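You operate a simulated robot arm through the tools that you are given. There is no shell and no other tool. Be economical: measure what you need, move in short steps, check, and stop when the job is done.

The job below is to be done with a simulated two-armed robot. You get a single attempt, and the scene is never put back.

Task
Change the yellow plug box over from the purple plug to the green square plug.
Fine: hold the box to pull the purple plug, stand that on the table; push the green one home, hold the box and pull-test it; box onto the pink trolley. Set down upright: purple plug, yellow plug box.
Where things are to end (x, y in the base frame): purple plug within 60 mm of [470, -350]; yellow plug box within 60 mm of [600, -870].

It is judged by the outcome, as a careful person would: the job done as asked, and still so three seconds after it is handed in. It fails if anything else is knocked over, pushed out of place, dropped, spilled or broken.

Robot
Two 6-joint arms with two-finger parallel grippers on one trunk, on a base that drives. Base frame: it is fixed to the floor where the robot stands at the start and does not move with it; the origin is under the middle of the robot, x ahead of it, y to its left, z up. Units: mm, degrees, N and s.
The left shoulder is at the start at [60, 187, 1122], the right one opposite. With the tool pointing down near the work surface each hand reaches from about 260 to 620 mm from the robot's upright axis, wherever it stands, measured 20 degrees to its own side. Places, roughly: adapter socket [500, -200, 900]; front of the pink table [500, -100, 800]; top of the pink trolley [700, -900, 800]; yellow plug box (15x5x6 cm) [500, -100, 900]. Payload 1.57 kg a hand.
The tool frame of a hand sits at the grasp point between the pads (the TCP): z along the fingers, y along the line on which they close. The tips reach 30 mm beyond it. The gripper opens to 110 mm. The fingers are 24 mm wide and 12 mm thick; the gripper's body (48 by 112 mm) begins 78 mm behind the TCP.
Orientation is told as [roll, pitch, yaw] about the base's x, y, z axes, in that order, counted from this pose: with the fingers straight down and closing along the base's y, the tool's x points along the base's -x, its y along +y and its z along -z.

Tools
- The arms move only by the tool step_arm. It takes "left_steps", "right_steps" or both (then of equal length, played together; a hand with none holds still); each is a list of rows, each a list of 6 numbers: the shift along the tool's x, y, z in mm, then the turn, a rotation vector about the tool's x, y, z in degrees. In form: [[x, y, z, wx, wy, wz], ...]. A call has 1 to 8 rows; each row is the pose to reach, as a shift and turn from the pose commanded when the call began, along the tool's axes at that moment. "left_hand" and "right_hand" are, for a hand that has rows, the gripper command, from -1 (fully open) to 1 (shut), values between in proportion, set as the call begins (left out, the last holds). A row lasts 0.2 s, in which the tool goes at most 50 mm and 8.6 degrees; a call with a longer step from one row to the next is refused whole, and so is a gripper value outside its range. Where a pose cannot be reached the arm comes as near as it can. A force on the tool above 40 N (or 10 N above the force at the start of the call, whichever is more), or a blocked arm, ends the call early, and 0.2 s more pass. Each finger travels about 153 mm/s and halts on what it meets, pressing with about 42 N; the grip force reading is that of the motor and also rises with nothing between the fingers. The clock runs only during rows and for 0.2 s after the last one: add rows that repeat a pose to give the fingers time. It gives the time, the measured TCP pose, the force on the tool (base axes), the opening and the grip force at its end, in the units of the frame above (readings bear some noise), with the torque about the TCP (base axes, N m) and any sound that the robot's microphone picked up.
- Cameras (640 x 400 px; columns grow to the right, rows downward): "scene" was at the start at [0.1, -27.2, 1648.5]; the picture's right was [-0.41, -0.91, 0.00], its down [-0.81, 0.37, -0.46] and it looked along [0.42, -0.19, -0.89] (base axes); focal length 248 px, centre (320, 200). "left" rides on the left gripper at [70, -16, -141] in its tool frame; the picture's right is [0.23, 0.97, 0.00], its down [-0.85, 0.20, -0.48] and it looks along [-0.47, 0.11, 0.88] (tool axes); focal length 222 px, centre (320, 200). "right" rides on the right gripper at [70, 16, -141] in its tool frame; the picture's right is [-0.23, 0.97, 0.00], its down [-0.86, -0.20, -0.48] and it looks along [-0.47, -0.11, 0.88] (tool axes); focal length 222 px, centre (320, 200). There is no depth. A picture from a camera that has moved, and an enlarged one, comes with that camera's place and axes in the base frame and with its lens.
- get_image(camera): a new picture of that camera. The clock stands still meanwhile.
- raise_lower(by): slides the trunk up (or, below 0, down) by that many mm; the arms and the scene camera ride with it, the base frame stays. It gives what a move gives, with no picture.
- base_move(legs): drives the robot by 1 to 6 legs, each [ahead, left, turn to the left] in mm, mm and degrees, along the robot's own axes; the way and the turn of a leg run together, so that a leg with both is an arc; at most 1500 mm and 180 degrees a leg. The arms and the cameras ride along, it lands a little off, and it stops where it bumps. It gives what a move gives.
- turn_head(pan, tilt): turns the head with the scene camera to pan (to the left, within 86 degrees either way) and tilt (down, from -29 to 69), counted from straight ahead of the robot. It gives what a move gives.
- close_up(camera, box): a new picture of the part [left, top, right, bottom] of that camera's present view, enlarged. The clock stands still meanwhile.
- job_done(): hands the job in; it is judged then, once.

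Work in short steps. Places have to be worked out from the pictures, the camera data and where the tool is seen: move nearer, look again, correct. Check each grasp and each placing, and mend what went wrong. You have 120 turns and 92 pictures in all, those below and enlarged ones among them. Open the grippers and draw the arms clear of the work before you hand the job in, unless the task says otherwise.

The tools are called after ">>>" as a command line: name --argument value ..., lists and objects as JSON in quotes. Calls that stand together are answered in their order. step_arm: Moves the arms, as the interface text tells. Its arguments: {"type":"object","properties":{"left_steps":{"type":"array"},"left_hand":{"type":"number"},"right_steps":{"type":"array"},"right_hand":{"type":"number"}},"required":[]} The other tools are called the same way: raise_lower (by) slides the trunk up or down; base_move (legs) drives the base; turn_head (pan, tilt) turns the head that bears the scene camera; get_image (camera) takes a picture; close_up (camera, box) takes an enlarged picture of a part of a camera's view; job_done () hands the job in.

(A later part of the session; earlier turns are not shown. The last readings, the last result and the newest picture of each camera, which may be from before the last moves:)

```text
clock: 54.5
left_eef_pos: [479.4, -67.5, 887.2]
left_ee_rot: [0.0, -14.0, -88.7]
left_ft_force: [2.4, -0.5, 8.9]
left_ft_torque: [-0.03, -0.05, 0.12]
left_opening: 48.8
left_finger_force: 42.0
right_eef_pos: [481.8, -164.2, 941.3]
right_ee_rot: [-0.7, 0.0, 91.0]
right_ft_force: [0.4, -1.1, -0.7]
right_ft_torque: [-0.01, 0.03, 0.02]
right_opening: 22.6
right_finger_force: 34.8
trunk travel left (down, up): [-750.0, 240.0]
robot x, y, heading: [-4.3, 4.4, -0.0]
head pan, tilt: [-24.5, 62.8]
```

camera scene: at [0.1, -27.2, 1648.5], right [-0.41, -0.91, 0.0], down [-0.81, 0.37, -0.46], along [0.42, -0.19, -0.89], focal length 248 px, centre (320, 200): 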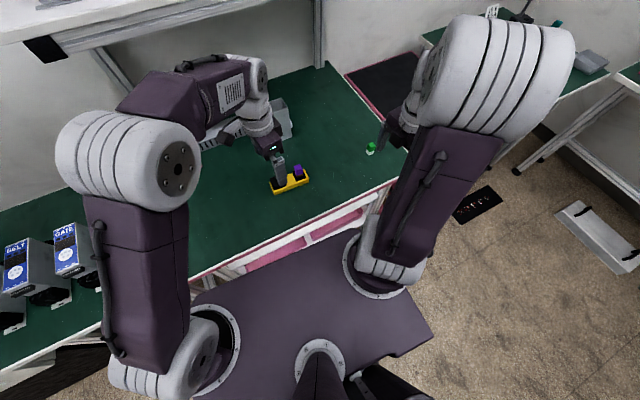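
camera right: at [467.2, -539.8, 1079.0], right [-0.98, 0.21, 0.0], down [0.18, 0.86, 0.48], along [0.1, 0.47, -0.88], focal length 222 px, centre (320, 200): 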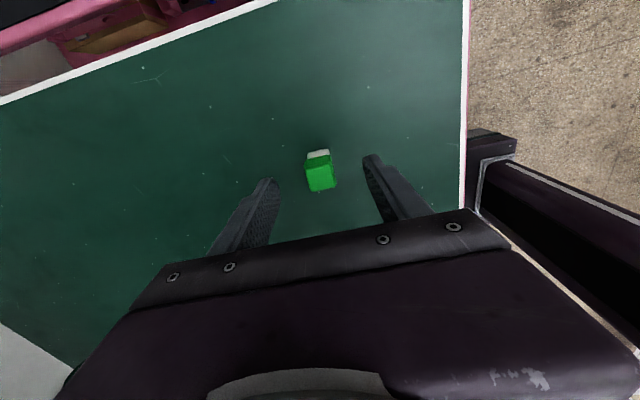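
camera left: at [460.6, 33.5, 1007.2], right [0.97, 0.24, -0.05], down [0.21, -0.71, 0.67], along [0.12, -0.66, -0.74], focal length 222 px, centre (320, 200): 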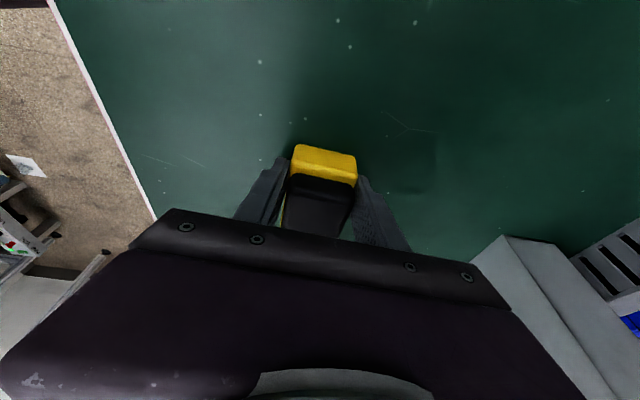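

I realise the steady ~4 N is the box's own end-weight: the box tilted up with the plug (left torque agrees), and plug-to-rim relation stayed unchanged. So the plug is held. I set it flat, release the right hand and verify.

>>> step_arm --right_steps '[[0, 0, 1.5, 0, 0, 0], [0, 0, 2, 0, 0, 0]]'

>>> step_arm --right_steps '[[0, 0, 0, 0, 0, 0], [0, 0, 0, 0, 0, 0], [0, 0, -30, 0, 0, 0], [0, 0, -70, 0, 0, 0], [0, 0, -110, 0, 0, 0], [40, 0, -130, 0, 0, 0], [80, 0, -130, 0, 0, 0]]' --right_hand -0.3

>>> close_up --camera "scene" --box '[264, 140, 344, 200]'

```text
clock: 55.1
left_eef_pos: [478.9, -66.8, 886.1]
left_ee_rot: [0.2, -14.0, -88.7]
left_ft_force: [3.0, -3.2, 5.1]
left_ft_torque: [0.21, -0.08, 0.1]
left_opening: 49.6
left_finger_force: 42.4
right_eef_pos: [480.6, -163.7, 940.0]
right_ee_rot: [-0.7, 0.0, 91.1]
right_ft_force: [-0.7, 1.3, 6.2]
right_ft_torque: [0.14, 0.1, -0.02]
right_opening: 22.6
right_finger_force: 35.0
trunk travel left (down, up): [-750.0, 240.0]
robot x, y, heading: [0.5, -0.4, -0.1]
head pan, tilt: [-24.5, 62.8]
```

```text
clock: 56.7
left_eef_pos: [477.3, -65.5, 886.7]
left_ee_rot: [0.0, -14.0, -88.6]
left_ft_force: [-0.2, 1.0, 6.7]
left_ft_torque: [0.0, -0.05, 0.14]
left_opening: 49.3
left_finger_force: 42.0
right_eef_pos: [479.9, -248.2, 1069.2]
right_ee_rot: [-0.7, 0.0, 91.1]
right_ft_force: [-0.2, 0.2, 0.2]
right_ft_torque: [0.01, 0.02, 0.0]
right_opening: 71.9
right_finger_force: 0.0
trunk travel left (down, up): [-750.0, 240.0]
robot x, y, heading: [1.7, 1.0, 0.1]
head pan, tilt: [-24.5, 62.8]
```

```text
6.67 times, centred on (304, 170) of scene
camera zoom: at [-0.9, -27.4, 1648.6], right [-0.41, -0.91, 0.0], down [-0.81, 0.37, -0.46], along [0.42, -0.19, -0.89], focal length 1654 px, centre (427, 400)
```

zoom: 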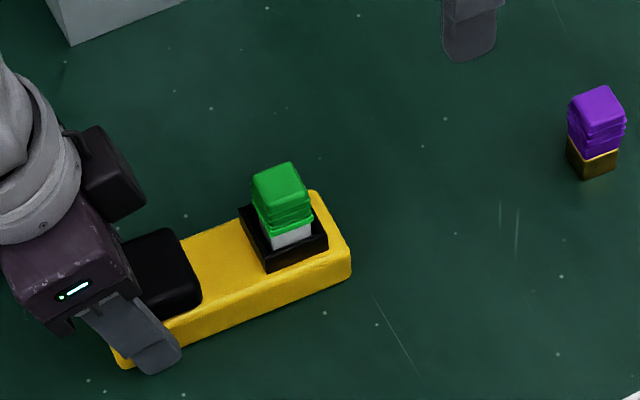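

Both plugs are visible now. One more close look from the right camera (which now sees the plug's −y face) to confirm the seating and centring.

>>> close_up --camera "right" --box '[280, 160, 360, 230]'

>>> get_image --camera "right"

```text
5.71 times, centred on (320, 195) of right
camera zoom: at [464.4, -318.4, 1211.0], right [-0.98, 0.21, -0.01], down [0.18, 0.86, 0.48], along [0.11, 0.47, -0.88], focal length 1269 px, centre (320, 229)
```

zoom: 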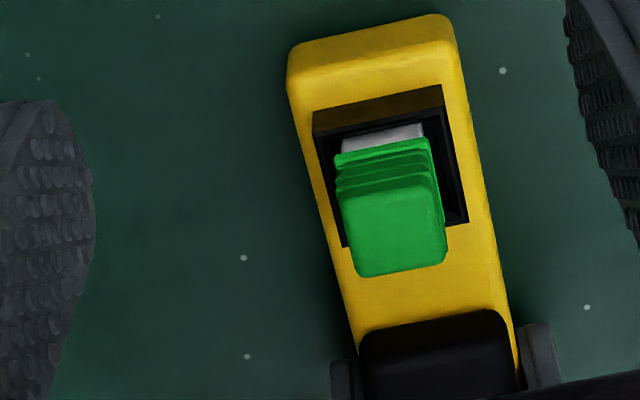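

```text
32 pictures are left
camera right: at [464.4, -318.4, 1211.0], right [-0.98, 0.21, -0.01], down [0.18, 0.86, 0.48], along [0.11, 0.47, -0.88], focal length 222 px, centre (320, 200)
```

right: 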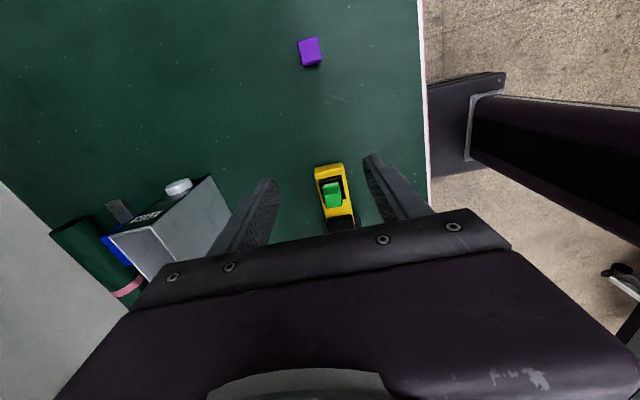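

The stub sits inside the rim at the same depth as the purple had; the plug held under the tug. Next I look toward the pink trolley to plan the drive.

>>> turn_head --pan -60 --tilt 40

>>> get_image --camera "scene"

```text
clock: 57.8
left_eef_pos: [478.5, -66.5, 885.2]
left_ee_rot: [0.0, -14.1, -88.7]
left_ft_force: [-1.0, 0.7, 6.2]
left_ft_torque: [0.06, 0.04, -0.02]
left_opening: 49.2
left_finger_force: 42.1
right_eef_pos: [481.5, -247.8, 1069.7]
right_ee_rot: [-0.5, 0.0, 91.0]
right_ft_force: [0.2, 0.2, -0.2]
right_ft_torque: [0.03, -0.03, -0.01]
right_opening: 71.4
right_finger_force: 0.1
trunk travel left (down, up): [-750.0, 240.0]
robot x, y, heading: [-0.5, -0.3, -0.0]
head pan, tilt: [-60.0, 40.0]
```

```text
31 pictures are left
camera scene: at [-16.1, -74.3, 1678.4], right [-0.87, -0.5, 0.0], down [-0.32, 0.56, -0.77], along [0.38, -0.66, -0.64], focal length 248 px, centre (320, 200)
```

scene: 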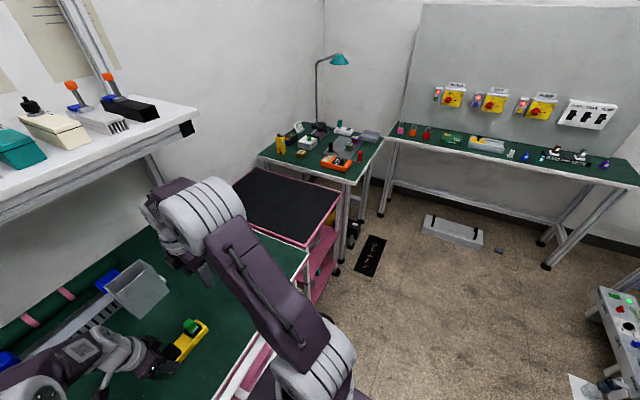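

The trolley top spans roughly x 380–960, y −630…−1000. I'll carry the box with the right hand gripped near its centre. First I release and withdraw the left hand.

>>> step_arm --left_steps '[[0, 0, 0, 0, 0, 0], [0, 0, 0, 0, 0, 0], [0, 0, -15, 0, 0, 0], [0, 0, -50, 0, 0, 0], [0, 0, -95, 0, 0, 0], [10, 0, -140, 0, 0, 0], [40, -20, -170, 0, 7, 0], [70, -50, -180, 0, 14, 0]]' --left_hand -0.3

>>> turn_head --pan -24.5 --tilt 62.8

>>> close_up --camera "scene" --box '[256, 140, 352, 212]'

```text
clock: 59.5
left_eef_pos: [426.3, 45.9, 1041.7]
left_ee_rot: [0.1, 0.1, -88.6]
left_ft_force: [-0.3, 0.5, 0.1]
left_ft_torque: [0.01, -0.02, -0.01]
left_opening: 71.3
left_finger_force: 0.0
right_eef_pos: [481.1, -247.5, 1069.5]
right_ee_rot: [-0.8, -0.1, 91.0]
right_ft_force: [-0.5, 0.7, 0.4]
right_ft_torque: [0.02, 0.02, 0.03]
right_opening: 71.6
right_finger_force: 0.1
trunk travel left (down, up): [-750.0, 240.0]
robot x, y, heading: [-2.9, -1.0, -0.1]
head pan, tilt: [-60.0, 40.0]
```

```text
clock: 60.6
left_eef_pos: [427.8, 45.2, 1042.3]
left_ee_rot: [0.0, 0.0, -88.7]
left_ft_force: [-0.4, -0.6, 0.0]
left_ft_torque: [0.01, 0.0, 0.01]
left_opening: 71.1
left_finger_force: 0.1
right_eef_pos: [481.6, -247.6, 1069.1]
right_ee_rot: [-0.8, 0.0, 91.0]
right_ft_force: [0.6, 0.3, 0.4]
right_ft_torque: [0.0, 0.03, 0.02]
right_opening: 71.5
right_finger_force: 0.1
trunk travel left (down, up): [-750.0, 240.0]
robot x, y, heading: [0.0, 2.5, -0.1]
head pan, tilt: [-24.5, 62.8]
```

```text
5.56 times, centred on (304, 176) of scene
camera zoom: at [0.1, -27.4, 1648.6], right [-0.42, -0.91, 0.0], down [-0.81, 0.37, -0.46], along [0.42, -0.19, -0.89], focal length 1378 px, centre (409, 333)
```

zoom: 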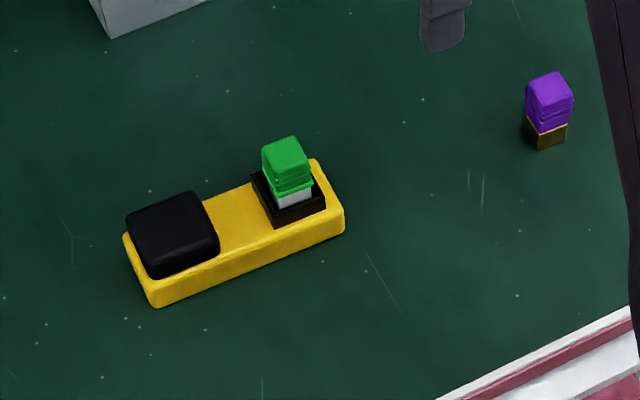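

The box stands flat and the plug is in. I bring the right hand over the box's middle (y≈−120) and lower it around the sides.

>>> step_arm --right_steps '[[-40, 0, 0, 0, -0.7, 0], [-85, 0, 0, 0, -0.7, 0], [-128, 0, 0, 0, -0.7, 0], [-128, 0, 40, 0, -0.7, 0], [-128, 0, 80, 0, -0.7, 0], [-128, 0, 110, 0, -0.7, 0], [-128, 0, 130, 0, -0.7, 0], [-128, 0, 130, 0, -0.7, 0]]' --right_hand -0.4

>>> get_image --camera "right"

>>> close_up --camera "scene" --box '[256, 130, 352, 202]'

```text
clock: 62.4
left_eef_pos: [426.9, 47.1, 1041.9]
left_ee_rot: [-0.1, 0.0, -88.7]
left_ft_force: [0.7, 0.8, 0.0]
left_ft_torque: [0.01, -0.02, 0.03]
left_opening: 71.5
left_finger_force: 0.0
right_eef_pos: [481.1, -116.1, 939.6]
right_ee_rot: [-0.7, -0.6, 91.1]
right_ft_force: [0.6, -0.1, 0.5]
right_ft_torque: [0.03, 0.01, 0.01]
right_opening: 76.9
right_finger_force: 0.0
trunk travel left (down, up): [-750.0, 240.0]
robot x, y, heading: [2.5, 1.4, -0.1]
head pan, tilt: [-24.5, 62.8]
```

```text
29 pictures are left
camera right: at [464.8, -188.1, 1079.7], right [-0.98, 0.21, -0.01], down [0.18, 0.85, 0.49], along [0.11, 0.48, -0.87], focal length 222 px, centre (320, 200)
```

right: 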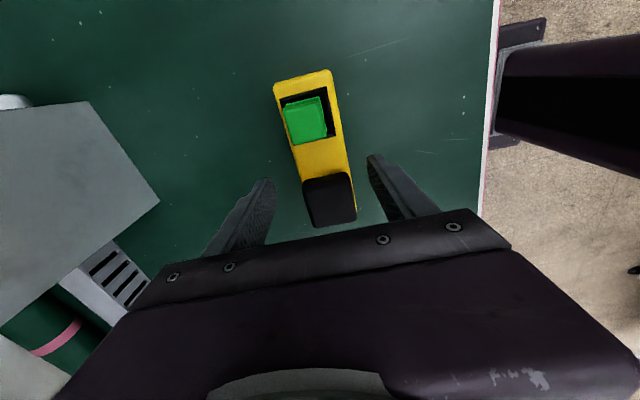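

```text
5.56 times, centred on (304, 166) of scene
camera zoom: at [0.0, -27.1, 1648.5], right [-0.42, -0.91, 0.0], down [-0.81, 0.37, -0.46], along [0.42, -0.19, -0.89], focal length 1378 px, centre (409, 389)
```

zoom: 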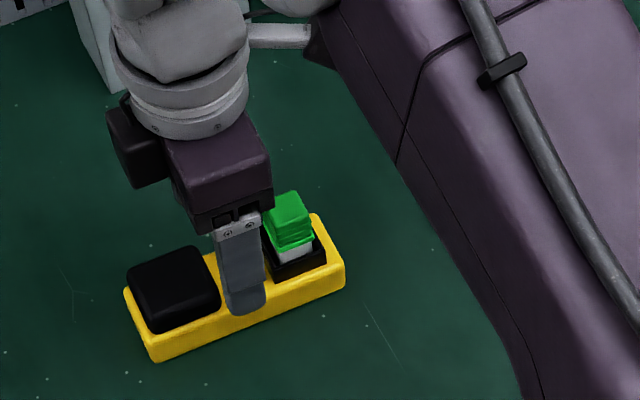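

Lined up. I descend the last ~56 mm and close on the yellow body.

>>> step_arm --right_steps '[[0, 1, 20, 0, 0.6, 0], [0, 1, 40, 0, 0.6, 0], [0, 1, 55, 0, 0.6, 0], [0, 1, 55, 0, 0.6, 0]]'

>>> step_arm --right_steps '[[0, 0, 0, 0, 0, 0], [0, 0, 0, 0, 0, 0], [0, 0, 0, 0, 0, 0], [0, 0, 0, 0, 0, 0]]' --right_hand 1

```text
clock: 63.4
left_eef_pos: [427.2, 46.6, 1041.0]
left_ee_rot: [0.0, 0.0, -88.7]
left_ft_force: [-0.3, -0.2, 0.2]
left_ft_torque: [-0.02, 0.0, 0.0]
left_opening: 71.4
left_finger_force: 0.1
right_eef_pos: [480.9, -114.6, 884.7]
right_ee_rot: [-0.6, -0.1, 91.0]
right_ft_force: [-0.2, -0.9, -0.8]
right_ft_torque: [-0.02, 0.01, -0.01]
right_opening: 77.1
right_finger_force: 0.1
trunk travel left (down, up): [-750.0, 240.0]
robot x, y, heading: [-2.0, -3.6, -0.1]
head pan, tilt: [-24.5, 62.8]
```

```text
clock: 64.4
left_eef_pos: [427.0, 45.2, 1041.1]
left_ee_rot: [0.0, 0.0, -88.7]
left_ft_force: [-0.7, 0.0, -0.3]
left_ft_torque: [0.01, 0.01, 0.0]
left_opening: 71.5
left_finger_force: 0.1
right_eef_pos: [480.4, -115.1, 884.2]
right_ee_rot: [-0.6, -0.1, 91.0]
right_ft_force: [-0.8, -0.1, -1.0]
right_ft_torque: [-0.03, 0.04, 0.04]
right_opening: 49.5
right_finger_force: 42.1
trunk travel left (down, up): [-750.0, 240.0]
robot x, y, heading: [2.0, -0.4, -0.1]
head pan, tilt: [-24.5, 62.8]
```

Good grip (49.5 mm). I lift gently and check that box and plug stay level.

>>> step_arm --right_steps '[[0, 0, -8, 0, 0, 0], [0, 0, -20, 0, 0, 0], [0, 0, -50, 0, 0, 0], [0, 0, -90, 0, 0, 0], [0, 0, -130, 0, 0, 0], [0, 0, -160, 0, 0, 0], [0, 0, -160, 0, 0, 0]]'

>>> close_up --camera "scene" --box '[240, 100, 368, 196]'

>>> close_up --camera "right" --box '[240, 60, 400, 240]'

```text
clock: 66.0
left_eef_pos: [428.6, 45.7, 1041.1]
left_ee_rot: [0.0, 0.1, -88.8]
left_ft_force: [0.0, -0.6, 0.6]
left_ft_torque: [0.01, 0.02, 0.0]
left_opening: 71.5
left_finger_force: 0.0
right_eef_pos: [479.4, -116.5, 1043.3]
right_ee_rot: [-0.7, 0.0, 91.0]
right_ft_force: [0.0, -0.3, -2.0]
right_ft_torque: [0.03, 0.02, 0.0]
right_opening: 49.3
right_finger_force: 42.1
trunk travel left (down, up): [-750.0, 240.0]
robot x, y, heading: [1.2, -0.4, 0.2]
head pan, tilt: [-24.5, 62.8]
```

```text
4.17 times, centred on (304, 148) of scene
camera zoom: at [1.0, -27.3, 1648.5], right [-0.42, -0.91, 0.0], down [-0.81, 0.37, -0.46], along [0.42, -0.19, -0.89], focal length 1034 px, centre (387, 417)
```

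zoom: 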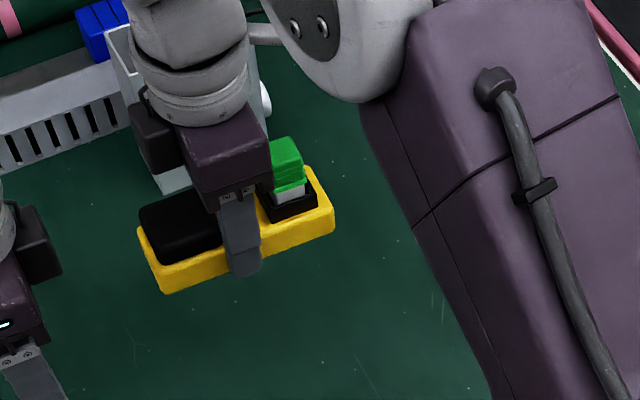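

```text
2.22 times, centred on (320, 150) of right
camera zoom: at [462.6, -188.0, 1184.8], right [-0.98, 0.21, -0.01], down [0.18, 0.86, 0.48], along [0.11, 0.47, -0.88], focal length 494 px, centre (320, 311)
```

zoom: 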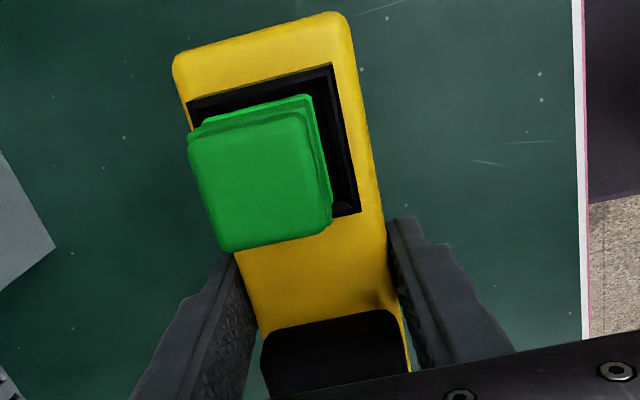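

Only ~2 N of weight, box level and plug in place. I raise the trunk 100 mm for clearance, then drive to the right along the table.

>>> raise_lower --by 100

>>> base_move --legs '[[0, -330, 0]]'

>>> get_image --camera "scene"

```text
clock: 67.3
left_eef_pos: [427.5, 45.4, 1141.1]
left_ee_rot: [0.0, 0.0, -88.6]
left_ft_force: [0.7, -0.8, -0.6]
left_ft_torque: [-0.02, 0.01, -0.05]
left_opening: 71.6
left_finger_force: 0.0
right_eef_pos: [477.9, -117.5, 1143.2]
right_ee_rot: [-0.7, -0.2, 91.0]
right_ft_force: [-0.4, 0.8, -2.2]
right_ft_torque: [0.02, -0.01, 0.01]
right_opening: 49.4
right_finger_force: 42.1
trunk travel left (down, up): [-850.0, 140.0]
robot x, y, heading: [1.9, -0.6, -0.0]
head pan, tilt: [-24.5, 62.8]
```

```text
clock: 69.5
left_eef_pos: [427.3, -285.0, 1140.6]
left_ee_rot: [0.1, 0.0, -88.6]
left_ft_force: [0.7, 0.0, -0.1]
left_ft_torque: [-0.03, -0.01, 0.02]
left_opening: 71.8
left_finger_force: 0.0
right_eef_pos: [478.2, -446.7, 1144.5]
right_ee_rot: [-0.6, 0.0, 91.0]
right_ft_force: [-1.0, 0.7, -1.3]
right_ft_torque: [-0.01, 0.0, 0.0]
right_opening: 49.3
right_finger_force: 41.5
trunk travel left (down, up): [-850.0, 140.0]
robot x, y, heading: [1.2, -329.1, 0.1]
head pan, tilt: [-24.5, 62.8]
```

```text
25 pictures are left
camera scene: at [0.4, -355.9, 1748.6], right [-0.42, -0.91, 0.0], down [-0.81, 0.37, -0.46], along [0.42, -0.19, -0.89], focal length 248 px, centre (320, 200)
```

scene: 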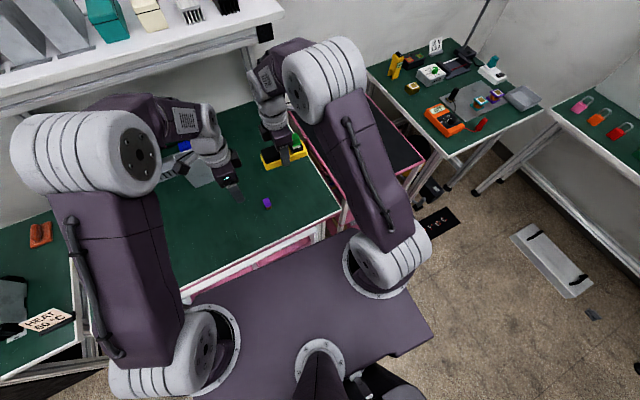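

Purple is untouched. I continue 320 mm to the right and 20 mm ahead, then look at the trolley.

>>> base_move --legs '[[0, -330, 0]]'

>>> get_image --camera "scene"

>>> get_image --camera "right"

```text
clock: 71.7
left_eef_pos: [427.6, -608.8, 1142.7]
left_ee_rot: [0.0, -0.1, -88.3]
left_ft_force: [1.1, 0.0, 0.9]
left_ft_torque: [-0.01, -0.01, 0.01]
left_opening: 71.5
left_finger_force: 0.0
right_eef_pos: [479.3, -772.6, 1142.6]
right_ee_rot: [-0.6, 0.0, 91.4]
right_ft_force: [-0.4, 0.1, -2.3]
right_ft_torque: [0.0, -0.03, 0.02]
right_opening: 49.3
right_finger_force: 41.7
trunk travel left (down, up): [-850.0, 140.0]
robot x, y, heading: [3.9, -659.9, 0.4]
head pan, tilt: [-24.5, 62.8]
```

```text
24 pictures are left
camera scene: at [1.5, -683.8, 1748.6], right [-0.41, -0.91, 0.0], down [-0.81, 0.36, -0.46], along [0.42, -0.19, -0.89], focal length 248 px, centre (320, 200)
```

scene: 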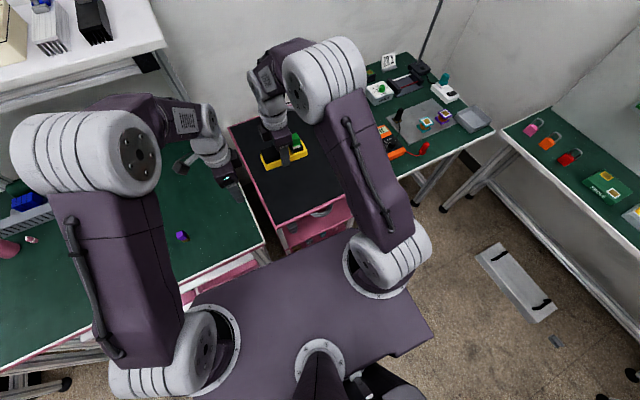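

```text
23 pictures are left
camera right: at [464.3, -842.2, 1284.8], right [-0.98, 0.2, -0.01], down [0.17, 0.86, 0.48], along [0.11, 0.47, -0.88], focal length 222 px, centre (320, 200)
```

right: 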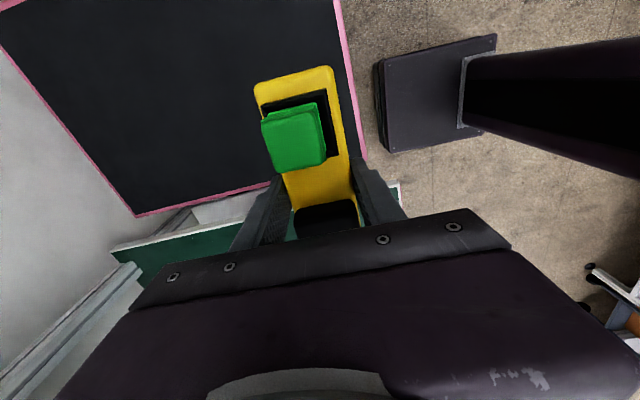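

The trolley top is clear; front edge x≈400, table-side edge y≈−650. I nudge the base 60 mm ahead and 40 mm right so the target lies comfortably in reach.

>>> base_move --legs '[[60, -40, -0.4]]'

```text
clock: 72.7
left_eef_pos: [482.0, -650.9, 1144.1]
left_ee_rot: [0.3, -0.3, -88.7]
left_ft_force: [-0.4, 0.4, -0.2]
left_ft_torque: [-0.04, -0.03, 0.0]
left_opening: 71.4
left_finger_force: 0.1
right_eef_pos: [532.7, -812.6, 1148.2]
right_ee_rot: [-0.9, 0.1, 91.0]
right_ft_force: [-0.7, 1.2, -1.9]
right_ft_torque: [-0.02, -0.05, -0.01]
right_opening: 49.3
right_finger_force: 42.4
trunk travel left (down, up): [-850.0, 140.0]
robot x, y, heading: [62.3, -703.0, -0.0]
head pan, tilt: [-24.5, 62.8]
```

Now move the hand over (600,−865) and lower part way.

>>> step_arm --right_steps '[[18, -22, 20, 0, 0, 0], [36, -44, 50, 0, 0, 0], [53, -66, 90, 0, 0, 0], [53, -66, 130, 0, 0, 0], [53, -66, 170, 0, 0, 0], [53, -66, 170, 0, 0, 0]]'

>>> get_image --camera "right"

>>> close_up --camera "scene" --box '[220, 90, 380, 210]'

```text
clock: 74.1
left_eef_pos: [488.1, -653.9, 1141.9]
left_ee_rot: [-0.1, 0.1, -88.8]
left_ft_force: [0.6, -0.5, 0.3]
left_ft_torque: [0.0, -0.01, -0.02]
left_opening: 71.6
left_finger_force: 0.1
right_eef_pos: [607.9, -869.5, 971.6]
right_ee_rot: [-0.6, -0.2, 91.0]
right_ft_force: [0.6, -0.2, -2.9]
right_ft_torque: [0.04, 0.0, 0.0]
right_opening: 49.2
right_finger_force: 41.4
trunk travel left (down, up): [-850.0, 140.0]
robot x, y, heading: [57.8, -701.1, 0.1]
head pan, tilt: [-24.5, 62.8]
```

```text
22 pictures are left
camera right: at [593.0, -939.2, 1113.3], right [-0.98, 0.21, -0.01], down [0.18, 0.86, 0.48], along [0.11, 0.47, -0.88], focal length 222 px, centre (320, 200)
```

right: 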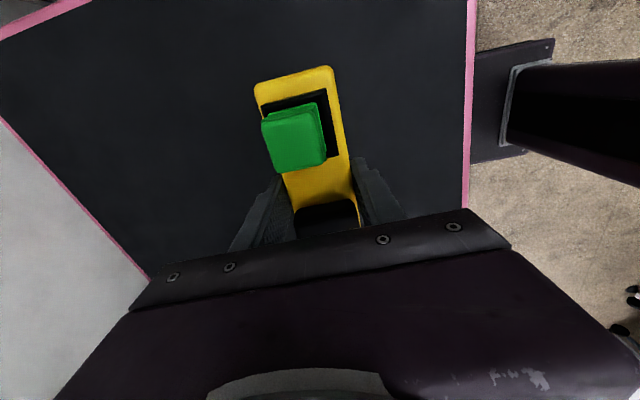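

```text
3.33 times, centred on (300, 150) of scene
camera zoom: at [60.9, -727.2, 1748.5], right [-0.42, -0.91, 0.0], down [-0.81, 0.37, -0.46], along [0.41, -0.19, -0.89], focal length 827 px, centre (387, 367)
```

zoom: 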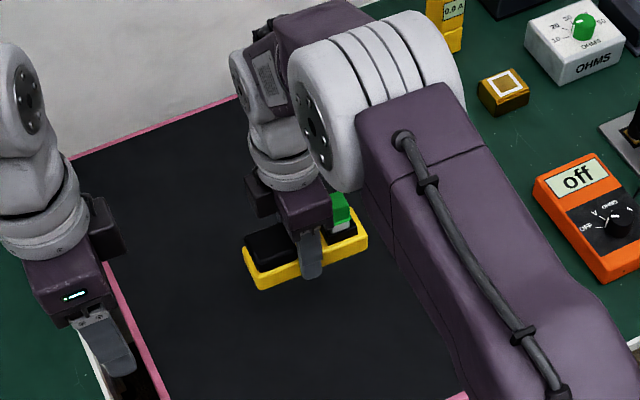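

Trolley top estimates to z≈790 and the box is over about (608,−874). I lower the trunk 100 mm, then descend slowly with the arm.

>>> raise_lower --by -100

>>> step_arm --right_steps '[[0, 5, 10, 0, 0, 0], [0, 5, 20, 0, 0, 0], [0, 5, 28, 0, 0, 0], [0, 5, 32, 0, 0, 0]]'

>>> close_up --camera "scene" --box '[230, 90, 358, 186]'

```text
clock: 75.4
left_eef_pos: [486.8, -654.0, 1042.0]
left_ee_rot: [0.0, 0.1, -88.7]
left_ft_force: [-0.7, 1.1, 0.0]
left_ft_torque: [-0.03, -0.01, 0.0]
left_opening: 71.5
left_finger_force: 0.0
right_eef_pos: [607.3, -867.8, 873.3]
right_ee_rot: [-0.6, -0.1, 91.0]
right_ft_force: [-0.1, 0.0, -2.5]
right_ft_torque: [-0.01, 0.01, 0.01]
right_opening: 49.5
right_finger_force: 42.5
trunk travel left (down, up): [-750.0, 240.0]
robot x, y, heading: [60.6, -698.1, -0.3]
head pan, tilt: [-24.5, 62.8]
```

```text
clock: 76.4
left_eef_pos: [487.3, -653.8, 1041.4]
left_ee_rot: [0.1, 0.0, -88.7]
left_ft_force: [-0.2, -0.1, -0.6]
left_ft_torque: [0.01, 0.01, -0.01]
left_opening: 71.4
left_finger_force: 0.0
right_eef_pos: [603.6, -869.2, 840.1]
right_ee_rot: [-0.7, -0.1, 91.0]
right_ft_force: [0.9, -0.1, -2.2]
right_ft_torque: [0.01, 0.0, 0.0]
right_opening: 49.3
right_finger_force: 41.8
trunk travel left (down, up): [-750.0, 240.0]
robot x, y, heading: [60.0, -698.4, 0.0]
head pan, tilt: [-24.5, 62.8]
```

```text
4.17 times, centred on (294, 138) of scene
camera zoom: at [60.2, -726.5, 1648.5], right [-0.42, -0.91, 0.0], down [-0.81, 0.37, -0.46], along [0.42, -0.19, -0.89], focal length 1034 px, centre (428, 458)
```

zoom: 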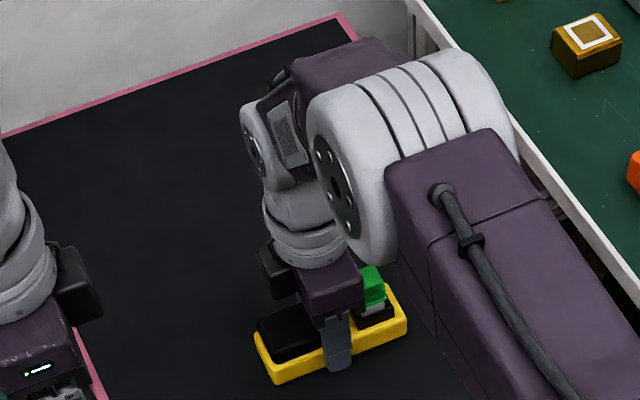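

No contact yet at TCP 840. Continuing in fine steps.

>>> step_arm --right_steps '[[0, 0, 3, 0, 0, 0], [0, 0, 6, 0, 0, 0], [0, 0, 9, 0, 0, 0], [0, 0, 9, 0, 0, 0]]'

>>> step_arm --right_steps '[[0, 0, 2, 0, 0, 0], [0, 0, 4, 0, 0, 0], [0, 0, 4, 0, 0, 0]]'

```text
clock: 77.4
left_eef_pos: [484.3, -653.1, 1043.2]
left_ee_rot: [0.3, 0.0, -88.7]
left_ft_force: [0.4, -0.1, -0.4]
left_ft_torque: [-0.03, 0.0, 0.02]
left_opening: 71.7
left_finger_force: 0.2
right_eef_pos: [603.4, -868.1, 836.8]
right_ee_rot: [-1.1, 0.0, 91.1]
right_ft_force: [3.1, -3.5, 33.5]
right_ft_torque: [0.04, 0.74, -0.02]
right_opening: 49.5
right_finger_force: 42.0
trunk travel left (down, up): [-750.0, 240.0]
robot x, y, heading: [59.9, -700.0, -0.1]
head pan, tilt: [-24.5, 62.8]
```

```text
clock: 78.0
left_eef_pos: [483.7, -652.7, 1042.6]
left_ee_rot: [0.2, 0.0, -88.7]
left_ft_force: [0.1, 0.2, -0.1]
left_ft_torque: [-0.03, 0.0, -0.02]
left_opening: 71.3
left_finger_force: 0.1
right_eef_pos: [602.8, -866.8, 832.3]
right_ee_rot: [-1.0, -0.2, 91.0]
right_ft_force: [-8.2, 1.4, 19.8]
right_ft_torque: [-0.02, 0.84, -0.09]
right_opening: 49.6
right_finger_force: 42.6
trunk travel left (down, up): [-750.0, 240.0]
robot x, y, heading: [59.1, -697.0, -0.1]
head pan, tilt: [-24.5, 62.8]
stopped in row 2 (right hand): the force on the tool passed its limit at 46 N (the readings are from after the stop); the commanded pose is now the measured one
```

Contact — the box is on the trolley (top ≈802). I ease off 2 mm, then open and look before lifting.

>>> step_arm --right_steps '[[0, 0, -1.5, 0, 0, 0], [0, 0, -2.5, 0, 0, 0]]'

>>> step_arm --right_steps '[[0, 0, 0, 0, 0, 0], [0, 0, 0, 0, 0, 0], [0, 0, 0, 0, 0, 0]]' --right_hand -0.4

>>> get_image --camera "right"

```text
clock: 78.6
left_eef_pos: [486.8, -653.3, 1041.5]
left_ee_rot: [-0.1, 0.0, -88.7]
left_ft_force: [0.0, 0.7, 0.0]
left_ft_torque: [-0.02, -0.03, 0.0]
left_opening: 71.6
left_finger_force: 0.1
right_eef_pos: [605.1, -867.4, 832.1]
right_ee_rot: [-0.8, -0.1, 91.1]
right_ft_force: [-3.4, 0.7, 3.4]
right_ft_torque: [-0.21, 0.23, -0.14]
right_opening: 49.4
right_finger_force: 41.6
trunk travel left (down, up): [-750.0, 240.0]
robot x, y, heading: [54.4, -699.7, -0.3]
head pan, tilt: [-24.5, 62.8]
```

```text
clock: 79.4
left_eef_pos: [487.2, -653.4, 1041.1]
left_ee_rot: [-0.1, -0.1, -88.7]
left_ft_force: [-0.5, -0.2, 0.0]
left_ft_torque: [0.01, -0.01, 0.02]
left_opening: 71.6
left_finger_force: 0.0
right_eef_pos: [607.0, -868.5, 833.5]
right_ee_rot: [-0.9, -0.2, 91.0]
right_ft_force: [3.4, -1.4, 3.4]
right_ft_torque: [-0.01, 0.06, 0.04]
right_opening: 74.9
right_finger_force: 0.0
trunk travel left (down, up): [-750.0, 240.0]
robot x, y, heading: [61.3, -699.0, -0.2]
head pan, tilt: [-24.5, 62.8]
```

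```text
19 pictures are left
camera right: at [589.8, -938.6, 973.8], right [-0.98, 0.21, -0.02], down [0.18, 0.86, 0.48], along [0.11, 0.47, -0.88], focal length 222 px, centre (320, 200)
```

right: 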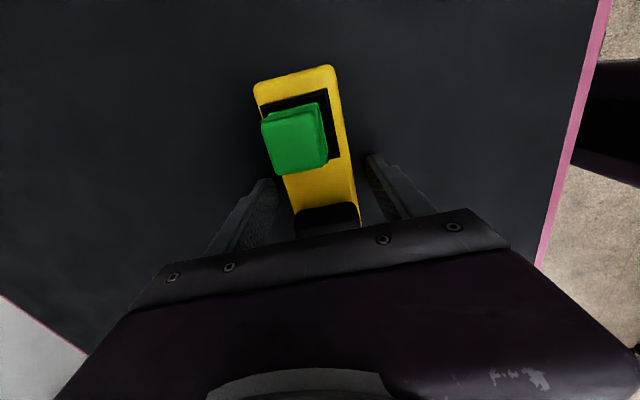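

The box is released and upright. I lift the hand straight up and clear.

>>> step_arm --right_steps '[[0, 0, -5, 0, 0, 0], [0, 0, -20, 0, 0, 0], [0, 0, -55, 0, 0, 0], [0, 0, -100, 0, 0, 0], [0, 0, -145, 0, 0, 0], [0, 0, -180, 0, 0, 0], [0, 0, -180, 0, 0, 0]]'

>>> get_image --camera "right"

>>> close_up --camera "scene" --box '[230, 90, 358, 186]'

```text
clock: 81.0
left_eef_pos: [486.6, -654.2, 1039.9]
left_ee_rot: [0.0, 0.1, -88.7]
left_ft_force: [0.4, -0.1, -0.3]
left_ft_torque: [0.02, 0.04, 0.0]
left_opening: 71.5
left_finger_force: 0.0
right_eef_pos: [603.9, -868.2, 1013.1]
right_ee_rot: [-1.0, -0.1, 91.0]
right_ft_force: [0.6, 0.4, -0.1]
right_ft_torque: [0.02, 0.0, -0.03]
right_opening: 77.0
right_finger_force: 0.1
trunk travel left (down, up): [-750.0, 240.0]
robot x, y, heading: [60.2, -698.3, -0.2]
head pan, tilt: [-24.5, 62.8]
```

```text
18 pictures are left
camera right: at [587.4, -939.2, 1154.8], right [-0.98, 0.21, -0.01], down [0.18, 0.86, 0.48], along [0.11, 0.47, -0.88], focal length 222 px, centre (320, 200)
```

right: 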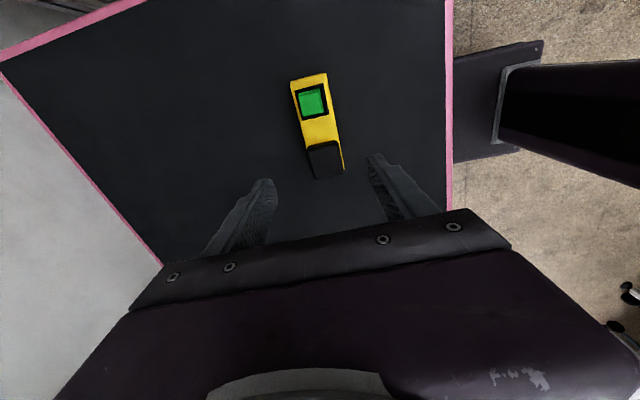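

```text
4.17 times, centred on (294, 138) of scene
camera zoom: at [60.4, -726.5, 1648.5], right [-0.42, -0.91, 0.0], down [-0.81, 0.37, -0.46], along [0.42, -0.19, -0.89], focal length 1034 px, centre (428, 458)
```

zoom: 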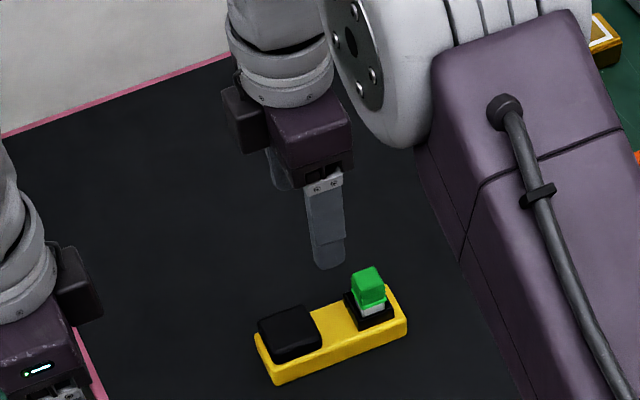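

Box stands upright at about (610,−874). One close check of the plug and of the purple plug before drawing the arms away.

>>> close_up --camera "right" --box '[280, 65, 360, 125]'

>>> close_up --camera "scene" --box '[288, 146, 328, 176]'

```text
6.67 times, centred on (320, 95) of right
camera zoom: at [587.4, -939.2, 1154.8], right [-0.98, 0.21, -0.01], down [0.18, 0.86, 0.48], along [0.11, 0.47, -0.88], focal length 1481 px, centre (320, 900)
```

zoom: 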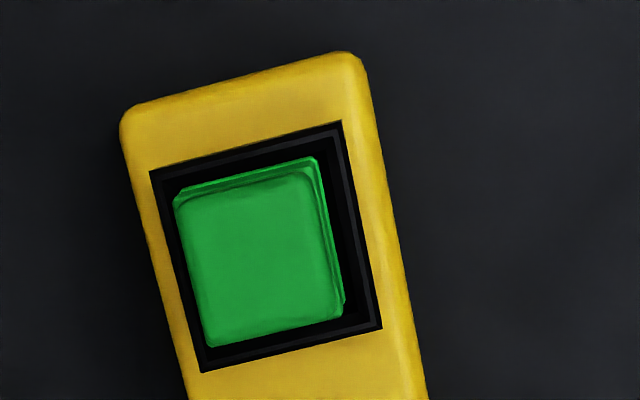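

```text
13.33 times, centred on (308, 161) of scene
camera zoom: at [60.4, -726.5, 1648.5], right [-0.42, -0.91, 0.0], down [-0.81, 0.37, -0.46], along [0.42, -0.19, -0.89], focal length 3308 px, centre (480, 720)
```

zoom: 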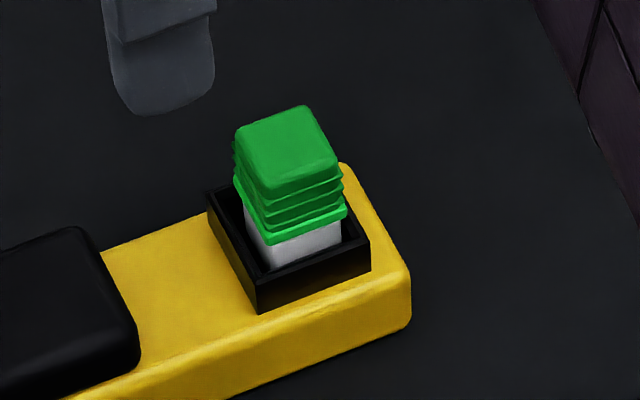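

I want to be sure the plug stayed fully home after the last tug. I'll press it once more from the top with closed fingers; home should give contact at tip z≈882.

>>> step_arm --right_steps '[[24, -1, 0, 0, 0, 0], [48.5, -2.7, 0, 0, 0, 0], [48.5, -2.7, 0, 0, 0, 0], [48.5, -2.7, 30, 0, 0, 0], [48.5, -2.7, 60, 0, 0, 0], [48.5, -2.7, 80, 0, 0, 0], [48.5, -2.7, 88, 0, 0, 0], [48.5, -2.7, 88, 0, 0, 0]]' --right_hand 1

>>> close_up --camera "scene" --box '[284, 136, 340, 178]'

>>> close_up --camera "right" --box '[260, 120, 380, 220]'

```text
clock: 82.8
left_eef_pos: [487.7, -653.0, 1041.3]
left_ee_rot: [0.0, 0.0, -88.6]
left_ft_force: [-0.5, 0.3, -0.4]
left_ft_torque: [-0.01, 0.03, 0.0]
left_opening: 71.7
left_finger_force: 0.0
right_eef_pos: [607.9, -917.2, 924.4]
right_ee_rot: [-0.9, -0.1, 90.9]
right_ft_force: [0.2, -0.6, -1.0]
right_ft_torque: [0.01, -0.02, -0.02]
right_opening: 0.1
right_finger_force: 20.9
trunk travel left (down, up): [-750.0, 240.0]
robot x, y, heading: [59.8, -701.6, 0.2]
head pan, tilt: [-24.5, 62.8]
```

```text
9.52 times, centred on (312, 157) of scene
camera zoom: at [59.8, -726.4, 1648.5], right [-0.42, -0.91, 0.0], down [-0.81, 0.37, -0.46], along [0.42, -0.19, -0.89], focal length 2363 px, centre (396, 610)
```

zoom: 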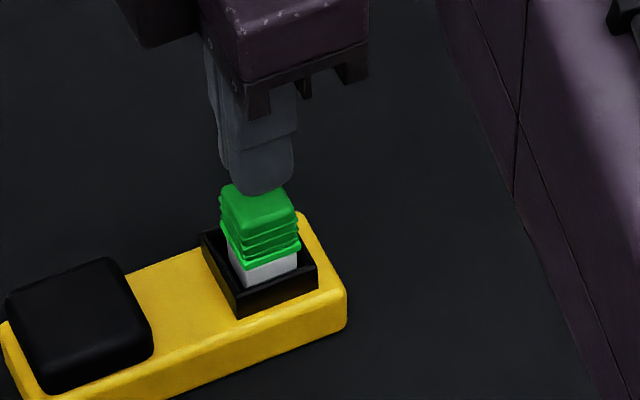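

```text
4.00 times, centred on (320, 170) of right
camera zoom: at [591.1, -987.8, 1065.3], right [-0.98, 0.21, -0.02], down [0.18, 0.86, 0.48], along [0.11, 0.47, -0.88], focal length 888 px, centre (320, 320)
```

zoom: 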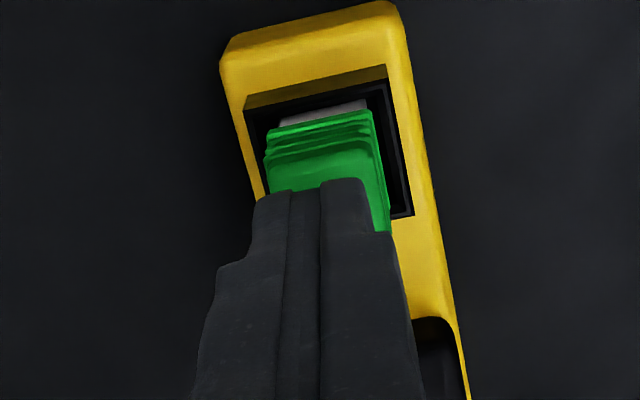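

Aligned over the plug. I press down in 1–2 mm steps, watching for contact height.

>>> step_arm --right_steps '[[0, 0, 2, 0, 0, 0], [0, 0, 4, 0, 0, 0], [0, 0, 6, 0, 0, 0]]'

>>> step_arm --right_steps '[[0, 0, 1.5, 0, 0, 0], [0, 0, 3, 0, 0, 0]]'

>>> step_arm --right_steps '[[0, 0, 1, 0, 0, 0], [0, 0, 2, 0, 0, 0]]'

```text
clock: 83.6
left_eef_pos: [486.2, -654.0, 1042.3]
left_ee_rot: [-0.1, 0.1, -88.7]
left_ft_force: [-0.7, 0.2, 0.0]
left_ft_torque: [-0.03, 0.0, -0.02]
left_opening: 71.3
left_finger_force: 0.1
right_eef_pos: [608.4, -916.8, 918.8]
right_ee_rot: [-0.8, -0.1, 91.0]
right_ft_force: [0.6, 0.6, -0.1]
right_ft_torque: [0.0, 0.03, -0.01]
right_opening: 0.1
right_finger_force: 20.7
trunk travel left (down, up): [-750.0, 240.0]
robot x, y, heading: [60.1, -699.1, -0.1]
head pan, tilt: [-24.5, 62.8]
```

```text
clock: 84.2
left_eef_pos: [487.9, -653.8, 1042.4]
left_ee_rot: [0.0, -0.1, -88.7]
left_ft_force: [-0.7, -0.1, -0.3]
left_ft_torque: [0.0, 0.01, 0.0]
left_opening: 71.6
left_finger_force: 0.0
right_eef_pos: [609.2, -916.8, 913.8]
right_ee_rot: [-0.9, -0.1, 90.9]
right_ft_force: [-0.1, 0.5, -0.1]
right_ft_torque: [0.01, 0.02, -0.02]
right_opening: 0.0
right_finger_force: 21.4
trunk travel left (down, up): [-750.0, 240.0]
robot x, y, heading: [63.0, -698.0, -0.1]
head pan, tilt: [-24.5, 62.8]
```

```text
clock: 84.8
left_eef_pos: [486.6, -653.9, 1041.4]
left_ee_rot: [0.0, -0.1, -88.7]
left_ft_force: [0.5, 0.4, 0.7]
left_ft_torque: [-0.03, 0.0, 0.02]
left_opening: 71.6
left_finger_force: 0.0
right_eef_pos: [607.0, -917.2, 912.2]
right_ee_rot: [-1.0, 0.0, 91.1]
right_ft_force: [0.3, 0.2, 0.9]
right_ft_torque: [0.01, 0.02, 0.02]
right_opening: 0.1
right_finger_force: 20.6
trunk travel left (down, up): [-750.0, 240.0]
robot x, y, heading: [62.7, -696.7, -0.1]
head pan, tilt: [-24.5, 62.8]
```

No contact until tip ≈882, so the plug is at its full depth. A final firm press.

>>> step_arm --right_steps '[[0, 0, 1, 0, 0, 0], [0, 0, 2, 0, 0, 0], [0, 0, 3, 0, 0, 0]]'

```text
clock: 85.6
left_eef_pos: [485.0, -652.6, 1041.8]
left_ee_rot: [0.0, 0.0, -88.7]
left_ft_force: [-0.4, 1.1, -0.4]
left_ft_torque: [0.01, 0.03, 0.03]
left_opening: 71.6
left_finger_force: 0.1
right_eef_pos: [607.7, -916.1, 911.9]
right_ee_rot: [-1.2, -0.1, 91.0]
right_ft_force: [-0.1, -0.9, 10.8]
right_ft_torque: [-0.07, 0.04, 0.02]
right_opening: 0.0
right_finger_force: 21.2
trunk travel left (down, up): [-750.0, 240.0]
robot x, y, heading: [56.8, -700.8, -0.3]
head pan, tilt: [-24.5, 62.8]
```

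>>> step_arm --right_steps '[[0, 0, 1, 0, 0, 0], [0, 0, 2, 0, 0, 0]]'

>>> step_arm --right_steps '[[0, 0, -5, 0, 0, 0], [0, 0, -30, 0, 0, 0], [0, 0, -75, 0, 0, 0], [0, 0, -120, 0, 0, 0], [0, 0, -160, 0, 0, 0], [0, 0, -160, 0, 0, 0]]'

>>> close_up --camera "scene" --box '[264, 136, 344, 196]'

```text
clock: 86.2
left_eef_pos: [485.7, -651.7, 1044.0]
left_ee_rot: [0.1, 0.0, -88.6]
left_ft_force: [0.6, 0.1, -0.3]
left_ft_torque: [0.01, 0.03, -0.02]
left_opening: 71.8
left_finger_force: 0.1
right_eef_pos: [607.1, -917.5, 910.4]
right_ee_rot: [-1.2, 0.0, 90.9]
right_ft_force: [0.6, -0.9, 24.6]
right_ft_torque: [-0.03, 0.02, -0.05]
right_opening: 0.0
right_finger_force: 21.7
trunk travel left (down, up): [-750.0, 240.0]
robot x, y, heading: [61.3, -698.1, 0.0]
head pan, tilt: [-24.5, 62.8]
```

```text
clock: 87.6
left_eef_pos: [487.4, -653.2, 1041.6]
left_ee_rot: [-0.1, 0.0, -88.8]
left_ft_force: [0.1, 0.5, -0.5]
left_ft_torque: [-0.01, 0.01, 0.01]
left_opening: 71.2
left_finger_force: 0.1
right_eef_pos: [604.9, -917.7, 1070.2]
right_ee_rot: [-0.9, -0.1, 91.0]
right_ft_force: [-0.3, 0.6, -0.2]
right_ft_torque: [0.0, 0.02, 0.01]
right_opening: 0.0
right_finger_force: 21.3
trunk travel left (down, up): [-750.0, 240.0]
robot x, y, heading: [59.4, -698.0, -0.0]
head pan, tilt: [-24.5, 62.8]
```

```text
6.67 times, centred on (304, 166) of scene
camera zoom: at [60.1, -726.5, 1648.5], right [-0.42, -0.91, 0.0], down [-0.81, 0.37, -0.46], along [0.42, -0.19, -0.89], focal length 1654 px, centre (427, 427)
```

zoom: 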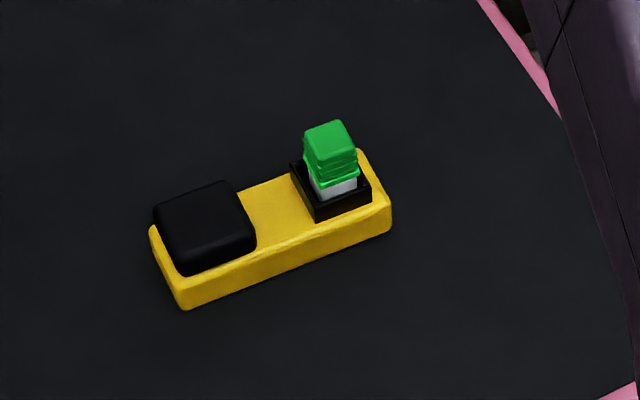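

Plug is solid and the box upright. I open the grippers, back the base off 200 mm so the arms are clear, and check the purple plug.

>>> step_arm --right_steps '[[0, 0, -30, 0, 0, 0], [0, 0, -30, 0, 0, 0], [0, 0, -30, 0, 0, 0], [0, 0, -30, 0, 0, 0]]' --right_hand -1 --left_steps '[[0, 0, -30, 0, 0, 0], [0, 0, -60, 0, 0, 0], [0, 0, -60, 0, 0, 0], [0, 0, -60, 0, 0, 0]]' --left_hand -1

>>> base_move --legs '[[-200, 0, 0]]'

>>> turn_head --pan 0 --tilt 50

>>> get_image --camera "scene"

```text
clock: 88.6
left_eef_pos: [486.9, -653.0, 1101.7]
left_ee_rot: [0.0, 0.1, -88.7]
left_ft_force: [0.4, -0.3, -0.1]
left_ft_torque: [-0.01, -0.01, -0.02]
left_opening: 109.9
left_finger_force: 0.1
right_eef_pos: [603.2, -916.8, 1099.7]
right_ee_rot: [-0.9, -0.2, 91.0]
right_ft_force: [0.2, 0.9, 0.2]
right_ft_torque: [0.02, -0.02, 0.0]
right_opening: 110.0
right_finger_force: 0.2
trunk travel left (down, up): [-750.0, 240.0]
robot x, y, heading: [60.3, -697.5, -0.0]
head pan, tilt: [-24.5, 62.8]
```

```text
clock: 90.2
left_eef_pos: [287.3, -653.5, 1101.6]
left_ee_rot: [-0.1, 0.1, -88.6]
left_ft_force: [-0.1, 0.0, 0.5]
left_ft_torque: [0.02, 0.05, -0.01]
left_opening: 109.9
left_finger_force: 0.0
right_eef_pos: [406.1, -917.9, 1099.2]
right_ee_rot: [-0.8, -0.1, 91.0]
right_ft_force: [-0.9, 0.1, -0.4]
right_ft_torque: [0.03, 0.01, 0.01]
right_opening: 109.8
right_finger_force: 0.0
trunk travel left (down, up): [-750.0, 240.0]
robot x, y, heading: [-140.0, -699.8, -0.3]
head pan, tilt: [-24.5, 62.8]
```

```text
clock: 91.1
left_eef_pos: [285.3, -652.5, 1101.7]
left_ee_rot: [0.1, 0.0, -88.7]
left_ft_force: [0.4, -0.3, -0.4]
left_ft_torque: [-0.01, 0.04, -0.02]
left_opening: 110.0
left_finger_force: 0.1
right_eef_pos: [405.0, -917.4, 1098.9]
right_ee_rot: [-1.0, -0.2, 91.0]
right_ft_force: [0.5, 0.5, -0.4]
right_ft_torque: [0.04, 0.0, -0.03]
right_opening: 110.3
right_finger_force: 0.1
trunk travel left (down, up): [-750.0, 240.0]
robot x, y, heading: [-141.6, -700.6, 0.2]
head pan, tilt: [0.0, 50.0]
```

```text
11 pictures are left
camera scene: at [-121.2, -700.0, 1664.2], right [0.0, -1.0, 0.0], down [-0.77, 0.0, -0.64], along [0.64, 0.0, -0.77], focal length 248 px, centre (320, 200)
```

scene: 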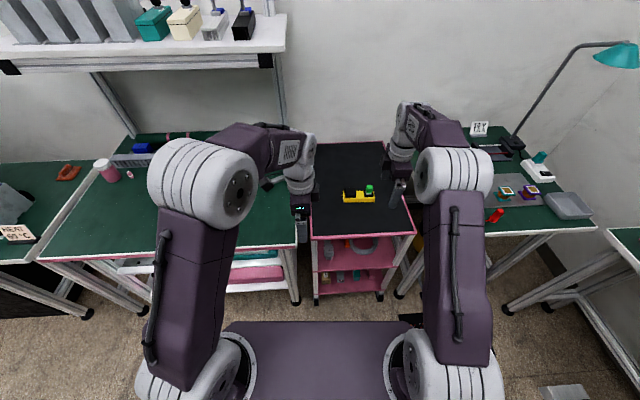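

Box sits at about (603,−874). One last look for the purple plug with the left camera.

>>> get_image --camera "left"

>>> turn_head --pan 40 --tilt 45

>>> get_image --camera "scene"

```text
10 pictures are left
camera left: at [267.5, -584.2, 1243.4], right [0.97, 0.25, 0.0], down [0.22, -0.85, 0.48], along [0.12, -0.46, -0.88], focal length 222 px, centre (320, 200)
```

left: 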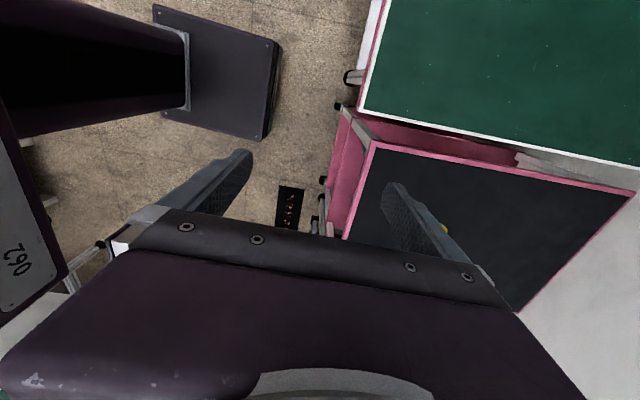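

```text
clock: 92.1
left_eef_pos: [285.2, -653.9, 1101.2]
left_ee_rot: [0.0, -0.1, -88.5]
left_ft_force: [0.0, -0.6, 0.1]
left_ft_torque: [0.0, -0.02, 0.0]
left_opening: 110.1
left_finger_force: 0.1
right_eef_pos: [404.1, -916.1, 1099.6]
right_ee_rot: [-0.9, -0.1, 91.0]
right_ft_force: [-0.3, 0.1, 0.1]
right_ft_torque: [-0.05, 0.0, 0.01]
right_opening: 109.8
right_finger_force: 0.0
trunk travel left (down, up): [-750.0, 240.0]
robot x, y, heading: [-141.2, -697.3, 0.0]
head pan, tilt: [40.0, 45.0]
```

```text
9 pictures are left
camera scene: at [-135.7, -647.7, 1671.2], right [0.64, -0.77, 0.0], down [-0.54, -0.45, -0.71], along [0.54, 0.45, -0.71], focal length 248 px, centre (320, 200)
```

scene: 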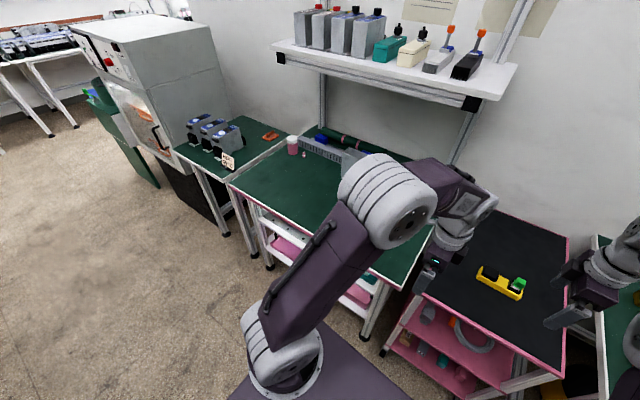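

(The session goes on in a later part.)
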